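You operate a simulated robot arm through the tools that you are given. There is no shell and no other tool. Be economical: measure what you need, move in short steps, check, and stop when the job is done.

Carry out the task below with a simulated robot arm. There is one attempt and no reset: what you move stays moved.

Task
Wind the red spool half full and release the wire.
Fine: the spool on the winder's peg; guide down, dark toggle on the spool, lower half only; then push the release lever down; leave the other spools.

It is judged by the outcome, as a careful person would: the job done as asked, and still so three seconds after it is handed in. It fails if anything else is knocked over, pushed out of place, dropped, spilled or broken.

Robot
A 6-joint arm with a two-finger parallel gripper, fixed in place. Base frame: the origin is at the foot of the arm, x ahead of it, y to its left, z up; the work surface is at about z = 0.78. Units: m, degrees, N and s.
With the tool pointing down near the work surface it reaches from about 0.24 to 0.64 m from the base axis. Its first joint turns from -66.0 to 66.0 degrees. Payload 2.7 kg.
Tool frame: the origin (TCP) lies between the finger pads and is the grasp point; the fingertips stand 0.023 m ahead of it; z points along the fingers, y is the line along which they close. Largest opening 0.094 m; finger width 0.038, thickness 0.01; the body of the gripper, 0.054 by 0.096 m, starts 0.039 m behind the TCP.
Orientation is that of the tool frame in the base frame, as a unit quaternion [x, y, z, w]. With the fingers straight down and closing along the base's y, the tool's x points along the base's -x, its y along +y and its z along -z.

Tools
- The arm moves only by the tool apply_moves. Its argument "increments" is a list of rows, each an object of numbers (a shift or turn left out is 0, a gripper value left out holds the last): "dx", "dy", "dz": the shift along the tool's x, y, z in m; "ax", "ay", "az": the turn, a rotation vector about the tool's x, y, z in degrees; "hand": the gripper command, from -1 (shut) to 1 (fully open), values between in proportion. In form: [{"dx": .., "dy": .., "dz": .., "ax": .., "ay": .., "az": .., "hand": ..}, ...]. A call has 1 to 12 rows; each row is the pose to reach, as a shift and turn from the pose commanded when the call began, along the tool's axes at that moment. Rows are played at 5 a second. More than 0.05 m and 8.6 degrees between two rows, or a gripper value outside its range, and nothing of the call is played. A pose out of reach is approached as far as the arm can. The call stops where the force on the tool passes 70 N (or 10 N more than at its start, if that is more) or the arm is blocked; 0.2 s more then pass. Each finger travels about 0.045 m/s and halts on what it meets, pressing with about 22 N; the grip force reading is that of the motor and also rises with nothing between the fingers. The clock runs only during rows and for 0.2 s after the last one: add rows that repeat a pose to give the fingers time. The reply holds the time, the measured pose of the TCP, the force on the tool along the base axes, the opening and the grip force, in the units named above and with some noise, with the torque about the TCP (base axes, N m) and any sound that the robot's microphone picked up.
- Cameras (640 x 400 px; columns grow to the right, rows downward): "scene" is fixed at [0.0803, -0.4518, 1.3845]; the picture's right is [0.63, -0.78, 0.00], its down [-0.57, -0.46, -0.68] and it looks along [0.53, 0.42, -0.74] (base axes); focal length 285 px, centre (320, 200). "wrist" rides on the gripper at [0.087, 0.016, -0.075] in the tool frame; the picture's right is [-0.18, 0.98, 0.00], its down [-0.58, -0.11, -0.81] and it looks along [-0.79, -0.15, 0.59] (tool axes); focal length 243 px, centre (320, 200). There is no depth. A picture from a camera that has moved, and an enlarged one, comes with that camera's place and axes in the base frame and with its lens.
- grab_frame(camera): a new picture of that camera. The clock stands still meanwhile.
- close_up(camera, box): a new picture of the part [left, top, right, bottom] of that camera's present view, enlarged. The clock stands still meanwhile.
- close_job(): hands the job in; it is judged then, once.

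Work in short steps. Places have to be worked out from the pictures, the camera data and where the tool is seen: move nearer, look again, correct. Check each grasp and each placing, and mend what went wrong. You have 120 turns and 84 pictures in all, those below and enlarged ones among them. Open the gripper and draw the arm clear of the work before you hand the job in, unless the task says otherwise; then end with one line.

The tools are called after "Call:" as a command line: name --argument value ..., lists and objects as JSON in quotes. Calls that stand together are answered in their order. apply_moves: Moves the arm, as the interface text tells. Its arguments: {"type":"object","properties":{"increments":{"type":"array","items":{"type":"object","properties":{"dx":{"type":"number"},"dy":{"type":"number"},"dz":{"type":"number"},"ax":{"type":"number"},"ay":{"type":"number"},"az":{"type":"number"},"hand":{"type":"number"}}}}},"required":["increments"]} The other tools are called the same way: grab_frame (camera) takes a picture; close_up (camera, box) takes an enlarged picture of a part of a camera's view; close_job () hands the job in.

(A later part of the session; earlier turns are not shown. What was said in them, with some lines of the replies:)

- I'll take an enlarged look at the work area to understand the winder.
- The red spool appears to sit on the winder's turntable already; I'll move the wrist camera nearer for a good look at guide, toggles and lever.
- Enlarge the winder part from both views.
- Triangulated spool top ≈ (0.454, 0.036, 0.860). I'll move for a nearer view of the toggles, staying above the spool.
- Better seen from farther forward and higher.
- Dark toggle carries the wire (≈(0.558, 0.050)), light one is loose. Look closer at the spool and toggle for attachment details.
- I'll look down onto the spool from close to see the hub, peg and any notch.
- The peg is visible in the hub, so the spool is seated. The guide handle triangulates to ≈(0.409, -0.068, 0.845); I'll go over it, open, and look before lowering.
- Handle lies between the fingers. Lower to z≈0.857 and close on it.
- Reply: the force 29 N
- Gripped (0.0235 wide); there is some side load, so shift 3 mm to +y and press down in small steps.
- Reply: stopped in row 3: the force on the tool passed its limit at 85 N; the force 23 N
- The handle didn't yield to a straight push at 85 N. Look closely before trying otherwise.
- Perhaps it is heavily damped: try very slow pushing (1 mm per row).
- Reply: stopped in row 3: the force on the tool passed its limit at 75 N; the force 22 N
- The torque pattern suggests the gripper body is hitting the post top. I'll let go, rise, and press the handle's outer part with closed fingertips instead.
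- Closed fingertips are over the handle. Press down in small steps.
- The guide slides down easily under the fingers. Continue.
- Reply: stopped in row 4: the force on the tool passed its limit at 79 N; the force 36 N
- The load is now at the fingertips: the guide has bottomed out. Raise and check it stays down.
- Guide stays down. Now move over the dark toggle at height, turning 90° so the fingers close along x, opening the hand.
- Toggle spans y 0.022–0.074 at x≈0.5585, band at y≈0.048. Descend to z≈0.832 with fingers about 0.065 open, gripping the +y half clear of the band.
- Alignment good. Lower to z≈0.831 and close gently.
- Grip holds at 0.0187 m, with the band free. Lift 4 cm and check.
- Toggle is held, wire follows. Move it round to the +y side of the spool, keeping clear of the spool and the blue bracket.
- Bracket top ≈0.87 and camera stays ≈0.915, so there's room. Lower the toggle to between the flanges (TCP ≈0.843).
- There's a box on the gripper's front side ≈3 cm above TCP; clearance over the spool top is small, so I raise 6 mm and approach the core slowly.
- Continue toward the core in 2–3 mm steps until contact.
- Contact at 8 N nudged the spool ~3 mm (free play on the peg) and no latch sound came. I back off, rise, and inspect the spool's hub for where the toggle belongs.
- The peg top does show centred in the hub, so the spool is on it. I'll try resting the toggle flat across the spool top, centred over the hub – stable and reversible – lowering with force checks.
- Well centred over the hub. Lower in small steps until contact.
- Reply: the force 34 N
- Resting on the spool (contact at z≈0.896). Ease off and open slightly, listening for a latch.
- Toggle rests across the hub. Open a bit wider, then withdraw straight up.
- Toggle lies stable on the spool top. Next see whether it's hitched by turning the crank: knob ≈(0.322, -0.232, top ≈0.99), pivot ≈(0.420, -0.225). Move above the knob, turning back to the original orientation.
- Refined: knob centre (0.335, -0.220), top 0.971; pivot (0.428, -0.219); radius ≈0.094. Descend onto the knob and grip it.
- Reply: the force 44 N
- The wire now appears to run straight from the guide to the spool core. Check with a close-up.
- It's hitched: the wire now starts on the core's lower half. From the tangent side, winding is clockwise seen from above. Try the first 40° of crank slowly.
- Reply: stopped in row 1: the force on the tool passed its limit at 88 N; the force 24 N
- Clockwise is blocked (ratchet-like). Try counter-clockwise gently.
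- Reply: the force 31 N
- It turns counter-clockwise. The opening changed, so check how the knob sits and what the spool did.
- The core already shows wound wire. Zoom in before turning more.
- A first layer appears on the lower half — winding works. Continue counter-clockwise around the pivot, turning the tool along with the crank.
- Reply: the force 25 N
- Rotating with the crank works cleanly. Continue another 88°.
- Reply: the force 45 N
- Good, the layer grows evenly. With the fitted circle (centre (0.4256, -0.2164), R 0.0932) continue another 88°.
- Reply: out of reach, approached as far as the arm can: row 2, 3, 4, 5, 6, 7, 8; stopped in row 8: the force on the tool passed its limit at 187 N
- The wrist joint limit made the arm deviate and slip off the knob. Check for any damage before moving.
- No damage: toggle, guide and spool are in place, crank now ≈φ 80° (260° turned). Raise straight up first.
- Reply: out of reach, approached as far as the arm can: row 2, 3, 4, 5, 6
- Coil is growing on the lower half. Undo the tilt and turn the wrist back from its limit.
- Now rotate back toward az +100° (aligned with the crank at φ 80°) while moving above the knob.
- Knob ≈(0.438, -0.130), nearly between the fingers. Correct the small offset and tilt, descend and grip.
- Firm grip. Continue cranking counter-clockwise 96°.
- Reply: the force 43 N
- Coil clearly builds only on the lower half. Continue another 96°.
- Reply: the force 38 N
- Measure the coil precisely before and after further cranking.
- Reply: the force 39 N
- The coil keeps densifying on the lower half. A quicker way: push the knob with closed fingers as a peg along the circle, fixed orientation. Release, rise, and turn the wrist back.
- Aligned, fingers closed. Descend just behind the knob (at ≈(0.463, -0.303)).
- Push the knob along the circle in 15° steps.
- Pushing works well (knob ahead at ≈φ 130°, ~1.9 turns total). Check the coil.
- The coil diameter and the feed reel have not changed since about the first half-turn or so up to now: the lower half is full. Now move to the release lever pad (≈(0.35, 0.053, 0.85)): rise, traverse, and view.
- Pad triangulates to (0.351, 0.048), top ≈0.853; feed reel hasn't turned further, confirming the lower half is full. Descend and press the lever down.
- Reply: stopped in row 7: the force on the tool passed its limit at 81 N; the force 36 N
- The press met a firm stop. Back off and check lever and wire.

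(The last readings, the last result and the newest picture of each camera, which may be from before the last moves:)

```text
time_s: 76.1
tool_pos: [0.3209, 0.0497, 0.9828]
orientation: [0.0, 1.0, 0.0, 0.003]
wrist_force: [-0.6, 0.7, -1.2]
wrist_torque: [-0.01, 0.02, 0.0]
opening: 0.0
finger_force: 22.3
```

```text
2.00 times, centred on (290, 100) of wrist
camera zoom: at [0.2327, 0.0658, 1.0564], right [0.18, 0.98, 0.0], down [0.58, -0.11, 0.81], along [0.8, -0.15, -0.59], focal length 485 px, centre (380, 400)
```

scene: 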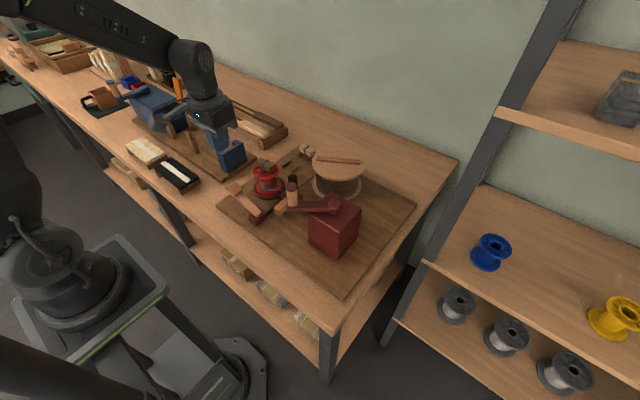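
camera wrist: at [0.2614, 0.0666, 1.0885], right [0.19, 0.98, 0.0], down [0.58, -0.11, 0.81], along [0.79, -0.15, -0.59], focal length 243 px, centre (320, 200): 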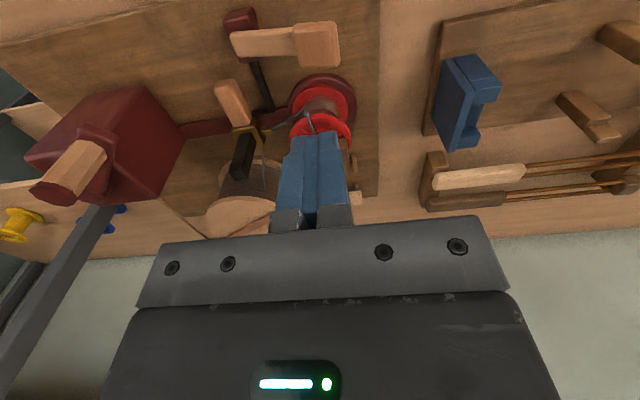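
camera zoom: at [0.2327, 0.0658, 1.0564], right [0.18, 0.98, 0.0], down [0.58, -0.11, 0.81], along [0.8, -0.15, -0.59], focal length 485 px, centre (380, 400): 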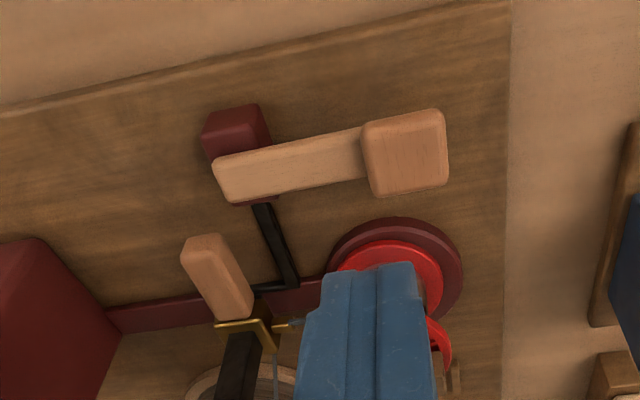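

The wire is cut from the spool (only a stub at the guide eye), the coil fills the lower half, and the toggle is on the spool. Open the hand, draw clear, and take a last look.

Call:
apply_moves --increments '[{"dz": -0.04, "hand": 1}, {"dz": -0.08}, {"dz": -0.12}, {"dz": -0.15}, {"dz": -0.15}, {"dz": -0.15}, {"dz": -0.15}]'

Call:
close_up --camera "scene" --box '[225, 130, 385, 260]'

Call:
close_up --camera "scene" --box '[250, 155, 295, 193]'

```text
time_s: 77.7
tool_pos: [0.3209, 0.0513, 1.1329]
orientation: [0.001, 1.0, -0.001, 0.002]
wrist_force: [0.5, -0.3, 0.2]
wrist_torque: [-0.04, -0.02, -0.01]
opening: 0.094
finger_force: 0.0
```

```text
3.08 times, centred on (305, 195) of scene
camera zoom: at [0.0803, -0.4518, 1.3845], right [0.63, -0.78, 0.0], down [-0.57, -0.46, -0.68], along [0.53, 0.42, -0.74], focal length 876 px, centre (366, 215)
```

zoom: 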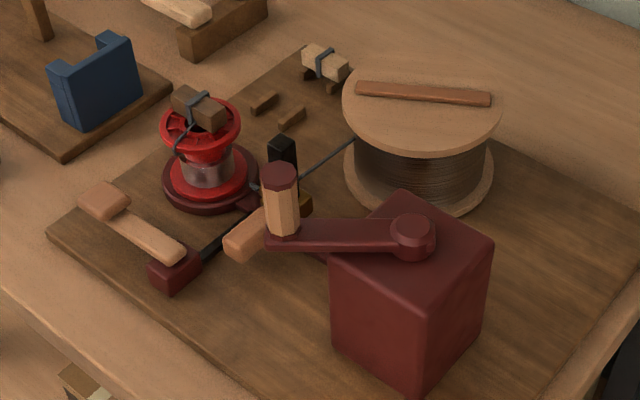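

```text
10.53 times, centred on (272, 174) of scene
camera zoom: at [0.0803, -0.4518, 1.3845], right [0.63, -0.78, 0.0], down [-0.57, -0.46, -0.68], along [0.53, 0.42, -0.74], focal length 2996 px, centre (820, 474)
```

zoom: 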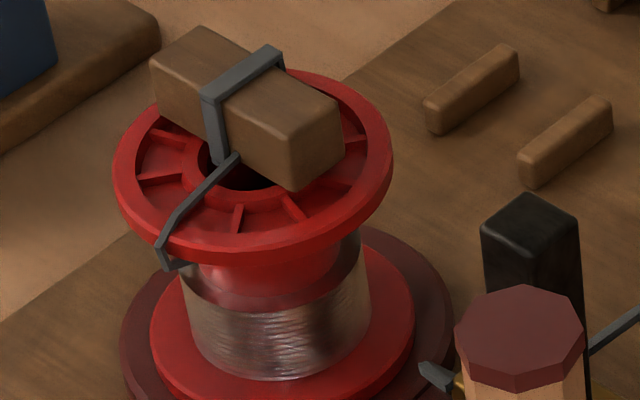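

Everything is in the requested state: the spool is on the peg with its lower half wound, the toggle is on the spool, the guide is down and the wire is released. The arm is clear, so I'm handing in.

Call:
close_job

```text
The job is handed in.
```

I wound the red spool's lower half with the guide down and the dark toggle on the spool, pushed the release lever down to free the wire, and left the other spools untouched. I judged it full because the coil stopped growing as I kept cranking. The spool may sit about 3 mm off centre on its peg, and the gripper slipped off the crank once without visible damage.
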